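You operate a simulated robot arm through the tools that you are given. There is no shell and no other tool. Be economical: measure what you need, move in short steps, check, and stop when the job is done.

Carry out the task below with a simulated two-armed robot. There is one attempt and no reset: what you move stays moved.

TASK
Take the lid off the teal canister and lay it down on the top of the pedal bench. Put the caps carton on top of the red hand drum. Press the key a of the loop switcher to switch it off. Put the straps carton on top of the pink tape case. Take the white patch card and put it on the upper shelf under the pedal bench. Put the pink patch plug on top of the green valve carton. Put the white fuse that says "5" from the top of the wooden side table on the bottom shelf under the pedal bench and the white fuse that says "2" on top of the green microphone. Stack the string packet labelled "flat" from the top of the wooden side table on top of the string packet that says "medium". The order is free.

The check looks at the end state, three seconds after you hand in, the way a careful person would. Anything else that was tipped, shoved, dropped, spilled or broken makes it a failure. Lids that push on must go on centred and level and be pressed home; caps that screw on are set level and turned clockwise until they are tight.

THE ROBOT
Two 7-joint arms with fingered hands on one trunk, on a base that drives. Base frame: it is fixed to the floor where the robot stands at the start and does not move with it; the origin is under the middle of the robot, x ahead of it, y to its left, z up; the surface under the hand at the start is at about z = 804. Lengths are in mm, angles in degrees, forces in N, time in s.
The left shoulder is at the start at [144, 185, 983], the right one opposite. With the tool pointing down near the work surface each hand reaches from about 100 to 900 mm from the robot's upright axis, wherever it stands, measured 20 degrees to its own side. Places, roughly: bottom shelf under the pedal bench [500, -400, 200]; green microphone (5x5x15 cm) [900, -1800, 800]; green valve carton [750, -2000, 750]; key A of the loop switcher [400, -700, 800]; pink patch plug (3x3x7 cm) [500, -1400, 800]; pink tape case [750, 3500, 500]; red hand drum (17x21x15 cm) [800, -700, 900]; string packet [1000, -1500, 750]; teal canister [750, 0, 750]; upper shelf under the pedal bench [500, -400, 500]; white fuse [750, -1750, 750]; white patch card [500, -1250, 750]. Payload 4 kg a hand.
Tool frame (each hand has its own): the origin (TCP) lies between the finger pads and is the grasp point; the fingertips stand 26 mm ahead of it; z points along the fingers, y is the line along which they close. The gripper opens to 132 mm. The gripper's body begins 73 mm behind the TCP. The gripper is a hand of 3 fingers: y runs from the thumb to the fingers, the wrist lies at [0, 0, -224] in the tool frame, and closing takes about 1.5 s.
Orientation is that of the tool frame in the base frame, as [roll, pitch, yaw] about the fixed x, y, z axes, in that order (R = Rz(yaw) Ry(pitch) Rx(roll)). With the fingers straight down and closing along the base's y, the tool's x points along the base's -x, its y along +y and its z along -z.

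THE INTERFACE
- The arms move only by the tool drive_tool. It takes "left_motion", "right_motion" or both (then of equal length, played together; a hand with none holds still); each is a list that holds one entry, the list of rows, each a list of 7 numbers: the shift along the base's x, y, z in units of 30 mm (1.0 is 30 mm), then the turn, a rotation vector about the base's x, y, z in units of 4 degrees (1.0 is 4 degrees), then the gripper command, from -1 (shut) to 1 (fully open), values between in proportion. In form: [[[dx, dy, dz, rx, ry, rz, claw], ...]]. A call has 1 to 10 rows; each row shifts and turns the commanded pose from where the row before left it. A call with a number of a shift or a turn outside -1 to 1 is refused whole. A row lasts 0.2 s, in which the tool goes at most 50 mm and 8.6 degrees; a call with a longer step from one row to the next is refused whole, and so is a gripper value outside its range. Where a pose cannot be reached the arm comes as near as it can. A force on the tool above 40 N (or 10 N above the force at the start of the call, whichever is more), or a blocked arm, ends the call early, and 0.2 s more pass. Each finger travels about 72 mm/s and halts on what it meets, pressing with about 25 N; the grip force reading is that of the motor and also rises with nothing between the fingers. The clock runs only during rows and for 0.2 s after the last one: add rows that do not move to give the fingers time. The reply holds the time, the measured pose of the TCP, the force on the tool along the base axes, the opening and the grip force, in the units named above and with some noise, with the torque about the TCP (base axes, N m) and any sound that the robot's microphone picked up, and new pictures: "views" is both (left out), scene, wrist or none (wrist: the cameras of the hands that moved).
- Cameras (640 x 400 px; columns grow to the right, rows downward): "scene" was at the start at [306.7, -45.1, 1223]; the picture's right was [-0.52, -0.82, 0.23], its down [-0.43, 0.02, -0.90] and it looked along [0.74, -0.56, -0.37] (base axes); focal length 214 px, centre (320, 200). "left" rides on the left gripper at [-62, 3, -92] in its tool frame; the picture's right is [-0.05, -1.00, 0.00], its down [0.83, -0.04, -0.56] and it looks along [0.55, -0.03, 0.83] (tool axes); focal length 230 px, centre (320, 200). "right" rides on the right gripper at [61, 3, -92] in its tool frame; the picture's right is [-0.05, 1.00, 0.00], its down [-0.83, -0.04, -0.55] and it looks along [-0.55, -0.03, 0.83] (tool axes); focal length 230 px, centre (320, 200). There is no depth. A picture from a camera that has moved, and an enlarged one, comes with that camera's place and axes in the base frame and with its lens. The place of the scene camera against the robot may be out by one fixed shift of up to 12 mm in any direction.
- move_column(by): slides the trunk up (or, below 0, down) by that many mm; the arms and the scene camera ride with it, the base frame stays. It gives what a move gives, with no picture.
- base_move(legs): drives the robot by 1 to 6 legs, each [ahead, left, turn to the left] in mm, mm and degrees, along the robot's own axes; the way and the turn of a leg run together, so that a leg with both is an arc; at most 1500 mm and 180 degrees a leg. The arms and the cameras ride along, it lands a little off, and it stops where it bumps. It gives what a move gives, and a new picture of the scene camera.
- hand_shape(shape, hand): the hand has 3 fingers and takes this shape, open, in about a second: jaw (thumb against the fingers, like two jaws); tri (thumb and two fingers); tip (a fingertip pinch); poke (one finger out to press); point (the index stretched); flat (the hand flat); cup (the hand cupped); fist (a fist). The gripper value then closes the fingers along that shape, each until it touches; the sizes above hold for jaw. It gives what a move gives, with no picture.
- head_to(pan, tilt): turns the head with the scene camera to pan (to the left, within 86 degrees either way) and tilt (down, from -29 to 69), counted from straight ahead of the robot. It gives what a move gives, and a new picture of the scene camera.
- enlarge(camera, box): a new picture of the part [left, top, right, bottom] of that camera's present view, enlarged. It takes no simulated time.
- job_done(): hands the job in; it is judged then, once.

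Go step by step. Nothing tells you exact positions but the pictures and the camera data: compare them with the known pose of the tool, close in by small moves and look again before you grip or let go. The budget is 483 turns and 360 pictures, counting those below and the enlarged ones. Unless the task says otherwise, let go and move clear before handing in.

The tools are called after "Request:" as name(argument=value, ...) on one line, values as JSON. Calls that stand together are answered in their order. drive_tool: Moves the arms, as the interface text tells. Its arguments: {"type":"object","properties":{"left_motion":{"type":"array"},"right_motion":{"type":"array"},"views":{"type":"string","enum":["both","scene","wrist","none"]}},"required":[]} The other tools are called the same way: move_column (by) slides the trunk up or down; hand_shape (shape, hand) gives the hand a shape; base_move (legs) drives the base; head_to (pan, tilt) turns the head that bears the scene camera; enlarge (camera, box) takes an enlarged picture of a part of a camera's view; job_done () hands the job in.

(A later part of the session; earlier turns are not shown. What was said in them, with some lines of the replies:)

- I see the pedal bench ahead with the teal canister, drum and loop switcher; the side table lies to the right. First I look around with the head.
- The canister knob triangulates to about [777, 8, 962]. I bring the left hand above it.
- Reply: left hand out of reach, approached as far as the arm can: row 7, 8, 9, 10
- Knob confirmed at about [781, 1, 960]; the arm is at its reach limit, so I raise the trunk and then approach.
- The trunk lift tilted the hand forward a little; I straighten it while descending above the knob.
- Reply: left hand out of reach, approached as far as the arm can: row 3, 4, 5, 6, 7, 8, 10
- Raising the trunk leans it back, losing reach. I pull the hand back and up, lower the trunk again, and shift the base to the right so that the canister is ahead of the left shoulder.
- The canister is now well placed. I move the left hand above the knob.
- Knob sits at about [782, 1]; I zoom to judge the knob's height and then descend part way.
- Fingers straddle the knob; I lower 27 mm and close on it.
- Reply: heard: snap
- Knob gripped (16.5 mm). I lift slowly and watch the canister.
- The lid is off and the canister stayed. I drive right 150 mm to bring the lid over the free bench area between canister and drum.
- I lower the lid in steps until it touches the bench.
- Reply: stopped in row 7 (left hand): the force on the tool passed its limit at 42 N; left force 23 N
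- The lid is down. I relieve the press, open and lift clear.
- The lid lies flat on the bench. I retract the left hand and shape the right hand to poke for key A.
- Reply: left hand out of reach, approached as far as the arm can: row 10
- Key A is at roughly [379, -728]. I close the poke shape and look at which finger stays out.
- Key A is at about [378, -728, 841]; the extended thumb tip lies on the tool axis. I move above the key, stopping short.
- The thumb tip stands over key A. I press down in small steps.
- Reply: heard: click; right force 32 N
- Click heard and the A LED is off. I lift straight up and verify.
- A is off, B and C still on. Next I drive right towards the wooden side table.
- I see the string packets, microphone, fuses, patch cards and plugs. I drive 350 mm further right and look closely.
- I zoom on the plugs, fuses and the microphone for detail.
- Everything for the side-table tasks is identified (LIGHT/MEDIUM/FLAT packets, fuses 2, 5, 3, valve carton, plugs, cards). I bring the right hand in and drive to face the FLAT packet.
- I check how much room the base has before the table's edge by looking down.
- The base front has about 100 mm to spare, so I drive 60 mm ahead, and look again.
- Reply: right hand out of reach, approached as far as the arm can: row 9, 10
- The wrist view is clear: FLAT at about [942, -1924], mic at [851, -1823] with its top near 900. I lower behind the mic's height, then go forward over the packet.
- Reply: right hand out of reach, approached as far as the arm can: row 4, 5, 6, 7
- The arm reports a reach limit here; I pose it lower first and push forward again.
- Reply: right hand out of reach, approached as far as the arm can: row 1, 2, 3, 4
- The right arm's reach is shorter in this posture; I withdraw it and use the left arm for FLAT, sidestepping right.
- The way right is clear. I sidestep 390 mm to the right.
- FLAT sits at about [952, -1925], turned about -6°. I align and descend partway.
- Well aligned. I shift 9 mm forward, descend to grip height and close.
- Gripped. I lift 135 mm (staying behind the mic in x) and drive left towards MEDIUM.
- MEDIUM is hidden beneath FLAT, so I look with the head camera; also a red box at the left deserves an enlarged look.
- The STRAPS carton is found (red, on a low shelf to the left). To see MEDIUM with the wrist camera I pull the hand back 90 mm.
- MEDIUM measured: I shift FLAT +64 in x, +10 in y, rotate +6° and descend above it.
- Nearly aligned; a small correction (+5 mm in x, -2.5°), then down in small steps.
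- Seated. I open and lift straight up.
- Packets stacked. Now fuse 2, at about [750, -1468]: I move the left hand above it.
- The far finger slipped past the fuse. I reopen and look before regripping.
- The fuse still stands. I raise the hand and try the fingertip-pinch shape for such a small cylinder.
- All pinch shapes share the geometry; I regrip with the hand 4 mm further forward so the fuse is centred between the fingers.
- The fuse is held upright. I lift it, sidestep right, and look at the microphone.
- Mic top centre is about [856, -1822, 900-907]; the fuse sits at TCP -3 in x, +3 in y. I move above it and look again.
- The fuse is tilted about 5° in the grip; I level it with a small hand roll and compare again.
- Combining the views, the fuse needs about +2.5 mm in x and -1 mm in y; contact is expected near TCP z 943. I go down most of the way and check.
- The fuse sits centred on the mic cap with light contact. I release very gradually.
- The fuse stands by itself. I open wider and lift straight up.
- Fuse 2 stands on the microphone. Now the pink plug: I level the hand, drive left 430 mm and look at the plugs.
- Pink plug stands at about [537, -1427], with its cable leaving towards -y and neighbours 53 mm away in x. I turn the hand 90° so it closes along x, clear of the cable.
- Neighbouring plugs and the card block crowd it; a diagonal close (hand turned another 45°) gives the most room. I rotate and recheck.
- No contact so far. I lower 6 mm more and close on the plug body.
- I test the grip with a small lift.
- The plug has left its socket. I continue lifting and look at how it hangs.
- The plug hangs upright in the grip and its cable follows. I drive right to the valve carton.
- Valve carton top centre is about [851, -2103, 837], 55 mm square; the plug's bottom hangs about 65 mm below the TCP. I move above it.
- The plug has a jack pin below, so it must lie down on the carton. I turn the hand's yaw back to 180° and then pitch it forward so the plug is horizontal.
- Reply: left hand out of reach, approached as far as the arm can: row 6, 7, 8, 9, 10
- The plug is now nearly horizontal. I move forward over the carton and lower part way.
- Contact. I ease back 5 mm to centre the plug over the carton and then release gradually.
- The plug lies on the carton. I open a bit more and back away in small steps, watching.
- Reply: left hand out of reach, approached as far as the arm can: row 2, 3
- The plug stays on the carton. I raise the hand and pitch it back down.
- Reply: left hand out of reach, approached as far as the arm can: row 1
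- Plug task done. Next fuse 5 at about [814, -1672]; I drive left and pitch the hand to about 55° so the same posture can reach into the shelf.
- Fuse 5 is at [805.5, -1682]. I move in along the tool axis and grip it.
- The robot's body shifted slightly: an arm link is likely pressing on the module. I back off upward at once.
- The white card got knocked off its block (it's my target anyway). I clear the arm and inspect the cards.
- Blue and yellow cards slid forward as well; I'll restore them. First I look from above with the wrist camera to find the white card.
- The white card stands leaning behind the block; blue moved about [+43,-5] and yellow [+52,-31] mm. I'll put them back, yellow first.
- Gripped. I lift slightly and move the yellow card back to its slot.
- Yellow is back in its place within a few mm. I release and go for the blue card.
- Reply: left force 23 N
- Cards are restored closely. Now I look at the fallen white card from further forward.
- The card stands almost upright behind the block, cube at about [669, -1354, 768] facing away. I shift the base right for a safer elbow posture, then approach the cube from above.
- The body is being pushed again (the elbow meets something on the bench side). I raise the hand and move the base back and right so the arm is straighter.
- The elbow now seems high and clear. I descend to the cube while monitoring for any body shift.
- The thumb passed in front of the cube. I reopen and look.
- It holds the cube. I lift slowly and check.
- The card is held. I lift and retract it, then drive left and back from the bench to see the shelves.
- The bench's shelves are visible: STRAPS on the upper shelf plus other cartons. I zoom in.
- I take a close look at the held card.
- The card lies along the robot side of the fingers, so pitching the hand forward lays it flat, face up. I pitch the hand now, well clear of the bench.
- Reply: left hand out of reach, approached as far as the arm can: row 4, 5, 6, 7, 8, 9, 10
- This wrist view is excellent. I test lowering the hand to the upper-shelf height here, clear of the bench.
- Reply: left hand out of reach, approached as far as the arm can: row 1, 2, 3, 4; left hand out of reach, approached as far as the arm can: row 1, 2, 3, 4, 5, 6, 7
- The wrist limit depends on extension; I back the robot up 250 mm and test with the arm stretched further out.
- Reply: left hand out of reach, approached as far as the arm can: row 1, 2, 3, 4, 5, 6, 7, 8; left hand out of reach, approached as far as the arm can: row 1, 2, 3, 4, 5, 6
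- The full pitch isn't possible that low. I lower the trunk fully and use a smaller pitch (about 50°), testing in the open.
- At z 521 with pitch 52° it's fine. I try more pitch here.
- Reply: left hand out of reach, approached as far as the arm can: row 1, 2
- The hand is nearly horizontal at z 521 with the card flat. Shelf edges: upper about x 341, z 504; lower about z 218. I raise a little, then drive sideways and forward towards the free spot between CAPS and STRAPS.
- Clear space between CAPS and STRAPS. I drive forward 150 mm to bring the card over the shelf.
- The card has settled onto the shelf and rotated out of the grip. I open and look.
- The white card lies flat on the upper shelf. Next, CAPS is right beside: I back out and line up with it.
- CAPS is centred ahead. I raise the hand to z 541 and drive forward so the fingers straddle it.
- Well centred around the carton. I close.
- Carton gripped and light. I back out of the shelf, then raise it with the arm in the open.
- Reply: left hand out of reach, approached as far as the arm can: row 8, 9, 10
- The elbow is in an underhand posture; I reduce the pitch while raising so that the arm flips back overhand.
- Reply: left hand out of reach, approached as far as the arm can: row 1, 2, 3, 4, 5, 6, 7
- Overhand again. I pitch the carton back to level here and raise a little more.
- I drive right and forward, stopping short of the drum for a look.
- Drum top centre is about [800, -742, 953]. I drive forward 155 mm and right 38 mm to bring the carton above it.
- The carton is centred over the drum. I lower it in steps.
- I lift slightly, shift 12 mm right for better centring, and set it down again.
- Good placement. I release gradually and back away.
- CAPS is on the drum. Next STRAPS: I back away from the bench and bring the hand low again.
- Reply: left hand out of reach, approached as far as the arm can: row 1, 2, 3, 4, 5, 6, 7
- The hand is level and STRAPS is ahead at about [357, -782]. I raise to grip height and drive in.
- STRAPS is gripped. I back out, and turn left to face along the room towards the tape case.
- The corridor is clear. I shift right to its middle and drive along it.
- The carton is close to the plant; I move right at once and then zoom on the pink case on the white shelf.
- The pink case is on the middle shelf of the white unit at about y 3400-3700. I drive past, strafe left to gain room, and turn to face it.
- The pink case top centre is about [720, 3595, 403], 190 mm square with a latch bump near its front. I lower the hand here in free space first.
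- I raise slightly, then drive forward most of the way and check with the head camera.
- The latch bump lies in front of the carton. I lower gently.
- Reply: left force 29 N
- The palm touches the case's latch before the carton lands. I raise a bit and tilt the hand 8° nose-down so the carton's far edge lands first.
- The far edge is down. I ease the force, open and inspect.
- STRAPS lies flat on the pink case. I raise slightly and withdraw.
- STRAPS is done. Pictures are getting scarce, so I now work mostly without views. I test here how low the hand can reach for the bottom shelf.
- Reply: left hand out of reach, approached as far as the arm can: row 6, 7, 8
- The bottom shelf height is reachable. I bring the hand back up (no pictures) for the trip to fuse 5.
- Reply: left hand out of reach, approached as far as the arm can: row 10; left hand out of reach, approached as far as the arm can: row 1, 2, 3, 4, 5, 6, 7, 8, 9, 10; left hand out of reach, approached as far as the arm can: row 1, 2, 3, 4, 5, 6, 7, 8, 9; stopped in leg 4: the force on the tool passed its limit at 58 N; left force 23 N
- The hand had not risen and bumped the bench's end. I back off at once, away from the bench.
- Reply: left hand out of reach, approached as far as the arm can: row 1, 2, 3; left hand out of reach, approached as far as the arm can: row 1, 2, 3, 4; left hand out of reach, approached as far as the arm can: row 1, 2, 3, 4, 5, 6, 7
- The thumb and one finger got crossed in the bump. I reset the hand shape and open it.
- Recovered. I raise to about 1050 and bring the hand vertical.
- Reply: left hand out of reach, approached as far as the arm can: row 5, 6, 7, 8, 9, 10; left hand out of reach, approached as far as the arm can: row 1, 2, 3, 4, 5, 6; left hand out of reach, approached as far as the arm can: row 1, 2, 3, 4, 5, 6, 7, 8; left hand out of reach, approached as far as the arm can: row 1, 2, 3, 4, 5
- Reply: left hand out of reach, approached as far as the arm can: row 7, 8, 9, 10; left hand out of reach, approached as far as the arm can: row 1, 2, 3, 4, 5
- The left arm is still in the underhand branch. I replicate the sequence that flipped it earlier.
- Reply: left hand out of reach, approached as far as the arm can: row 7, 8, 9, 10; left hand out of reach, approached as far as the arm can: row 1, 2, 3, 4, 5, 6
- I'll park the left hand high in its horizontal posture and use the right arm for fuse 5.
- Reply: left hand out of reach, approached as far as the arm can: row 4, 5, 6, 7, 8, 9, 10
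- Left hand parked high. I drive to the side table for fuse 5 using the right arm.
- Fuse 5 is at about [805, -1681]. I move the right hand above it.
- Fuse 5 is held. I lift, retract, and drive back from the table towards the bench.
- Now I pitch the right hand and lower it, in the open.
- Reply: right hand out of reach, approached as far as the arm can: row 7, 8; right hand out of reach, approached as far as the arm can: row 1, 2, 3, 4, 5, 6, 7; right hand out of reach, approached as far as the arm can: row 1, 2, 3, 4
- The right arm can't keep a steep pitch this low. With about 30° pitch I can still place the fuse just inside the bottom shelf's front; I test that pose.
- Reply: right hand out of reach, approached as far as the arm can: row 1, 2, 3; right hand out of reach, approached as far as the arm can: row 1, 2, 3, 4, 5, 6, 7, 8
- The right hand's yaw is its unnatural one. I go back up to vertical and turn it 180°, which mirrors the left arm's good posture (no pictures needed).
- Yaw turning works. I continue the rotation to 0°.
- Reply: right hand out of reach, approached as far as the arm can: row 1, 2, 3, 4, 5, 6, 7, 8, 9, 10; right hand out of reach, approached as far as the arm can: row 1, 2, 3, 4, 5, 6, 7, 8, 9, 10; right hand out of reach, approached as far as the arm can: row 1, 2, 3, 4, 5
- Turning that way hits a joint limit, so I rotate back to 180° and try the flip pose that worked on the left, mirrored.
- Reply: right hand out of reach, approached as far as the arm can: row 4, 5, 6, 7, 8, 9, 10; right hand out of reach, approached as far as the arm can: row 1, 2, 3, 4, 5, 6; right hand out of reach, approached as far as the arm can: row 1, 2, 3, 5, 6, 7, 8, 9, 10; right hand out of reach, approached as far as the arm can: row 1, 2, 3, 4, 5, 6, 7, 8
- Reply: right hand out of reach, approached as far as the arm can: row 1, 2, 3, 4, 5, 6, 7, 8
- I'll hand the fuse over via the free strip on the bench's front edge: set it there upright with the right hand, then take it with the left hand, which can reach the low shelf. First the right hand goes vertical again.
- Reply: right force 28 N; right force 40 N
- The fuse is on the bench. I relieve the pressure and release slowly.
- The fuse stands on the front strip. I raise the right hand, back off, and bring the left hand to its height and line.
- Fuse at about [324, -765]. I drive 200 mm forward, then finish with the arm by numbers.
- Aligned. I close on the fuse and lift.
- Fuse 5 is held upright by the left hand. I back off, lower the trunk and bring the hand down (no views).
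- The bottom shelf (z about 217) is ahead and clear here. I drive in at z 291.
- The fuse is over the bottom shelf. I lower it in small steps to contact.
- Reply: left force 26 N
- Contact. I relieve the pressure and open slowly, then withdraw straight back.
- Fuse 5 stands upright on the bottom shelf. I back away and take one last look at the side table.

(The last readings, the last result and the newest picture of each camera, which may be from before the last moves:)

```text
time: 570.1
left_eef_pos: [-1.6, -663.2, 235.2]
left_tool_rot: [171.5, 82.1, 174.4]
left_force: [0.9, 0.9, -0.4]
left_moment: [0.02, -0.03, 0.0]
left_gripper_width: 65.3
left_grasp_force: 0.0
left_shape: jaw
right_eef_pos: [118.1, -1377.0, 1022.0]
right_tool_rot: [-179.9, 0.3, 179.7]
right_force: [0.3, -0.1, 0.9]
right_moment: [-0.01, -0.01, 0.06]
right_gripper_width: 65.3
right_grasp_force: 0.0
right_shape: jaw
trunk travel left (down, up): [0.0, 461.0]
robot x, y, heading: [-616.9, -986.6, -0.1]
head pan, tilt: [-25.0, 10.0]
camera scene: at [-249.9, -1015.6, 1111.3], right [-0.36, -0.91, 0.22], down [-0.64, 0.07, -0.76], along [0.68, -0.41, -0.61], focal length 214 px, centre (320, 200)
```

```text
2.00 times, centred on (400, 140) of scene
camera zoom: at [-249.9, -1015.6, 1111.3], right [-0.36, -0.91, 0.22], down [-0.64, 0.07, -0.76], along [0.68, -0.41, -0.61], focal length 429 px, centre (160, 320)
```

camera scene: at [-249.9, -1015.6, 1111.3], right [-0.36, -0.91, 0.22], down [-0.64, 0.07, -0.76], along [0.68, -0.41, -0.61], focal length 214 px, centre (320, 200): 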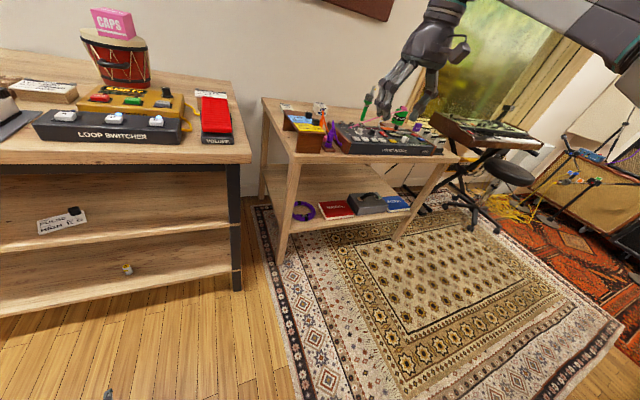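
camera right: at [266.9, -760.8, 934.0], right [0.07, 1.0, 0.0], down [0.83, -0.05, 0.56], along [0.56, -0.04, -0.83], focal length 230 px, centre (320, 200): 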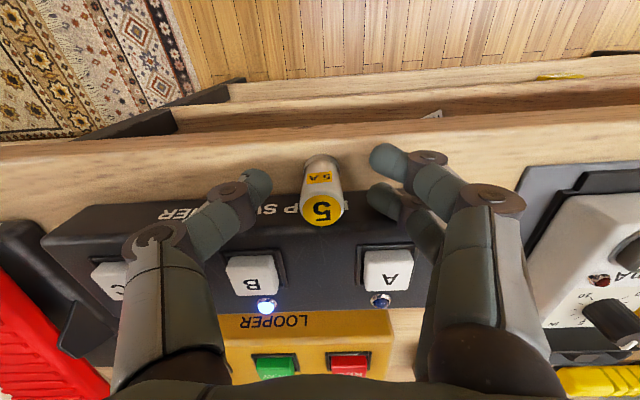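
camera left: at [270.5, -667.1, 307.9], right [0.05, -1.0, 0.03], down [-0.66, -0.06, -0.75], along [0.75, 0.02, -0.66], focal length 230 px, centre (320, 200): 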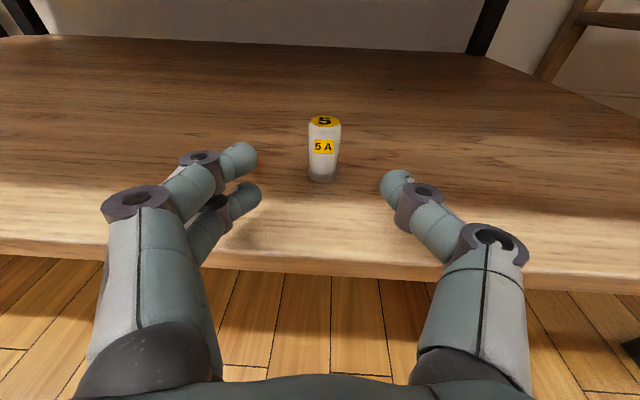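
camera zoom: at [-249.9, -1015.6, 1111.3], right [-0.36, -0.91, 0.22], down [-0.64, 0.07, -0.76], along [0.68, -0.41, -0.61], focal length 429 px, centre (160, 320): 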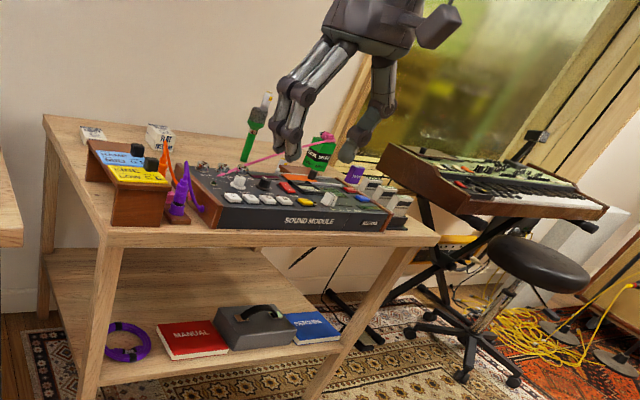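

Everything is in its place: the fuse on the mic, the plug on the valve carton, the packets stacked, CAPS on the drum, the card and fuse 5 on their shelves. I hand in.

Request:
job_done()

```text
The job is handed in.
```

I finished every item on the list and handed the job in. However, I knocked some things along the way, and the check may count that against the run.

**Task items as I last saw them:**
- **Canister:** the lid lies flat on the bench top, between the canister and the drum.
- **Loop switcher:** key A is off; B and C are still on.
- **Cartons:** CAPS is on the red drum, about 12 mm off centre but fully supported. STRAPS is flat on the pink tape case.
- **White patch card:** it lies face up on the upper shelf.
- **Pink plug:** it lies on its side on the green valve carton, because its jack pin stops it standing.
- **Fuses:** "5" stands on the bottom shelf and "2" stands on the microphone.
- **String packets:** "flat" is stacked on "medium".

**What I disturbed:**
- **Patch cards:** the arm's elbow slid the blue and yellow cards about 40–60 mm and tipped the white one off its block. I put blue and yellow back to within roughly 5 mm of where they were.
- **Possible elbow contact:** while I was reaching for the white card, something near the volume pedal pushed back on the arm. The pedal looked unmoved afterwards.
- **Bench:** the left hand bumped the bench's left end at about 58 N. Nothing looked moved in the picture I took afterwards.
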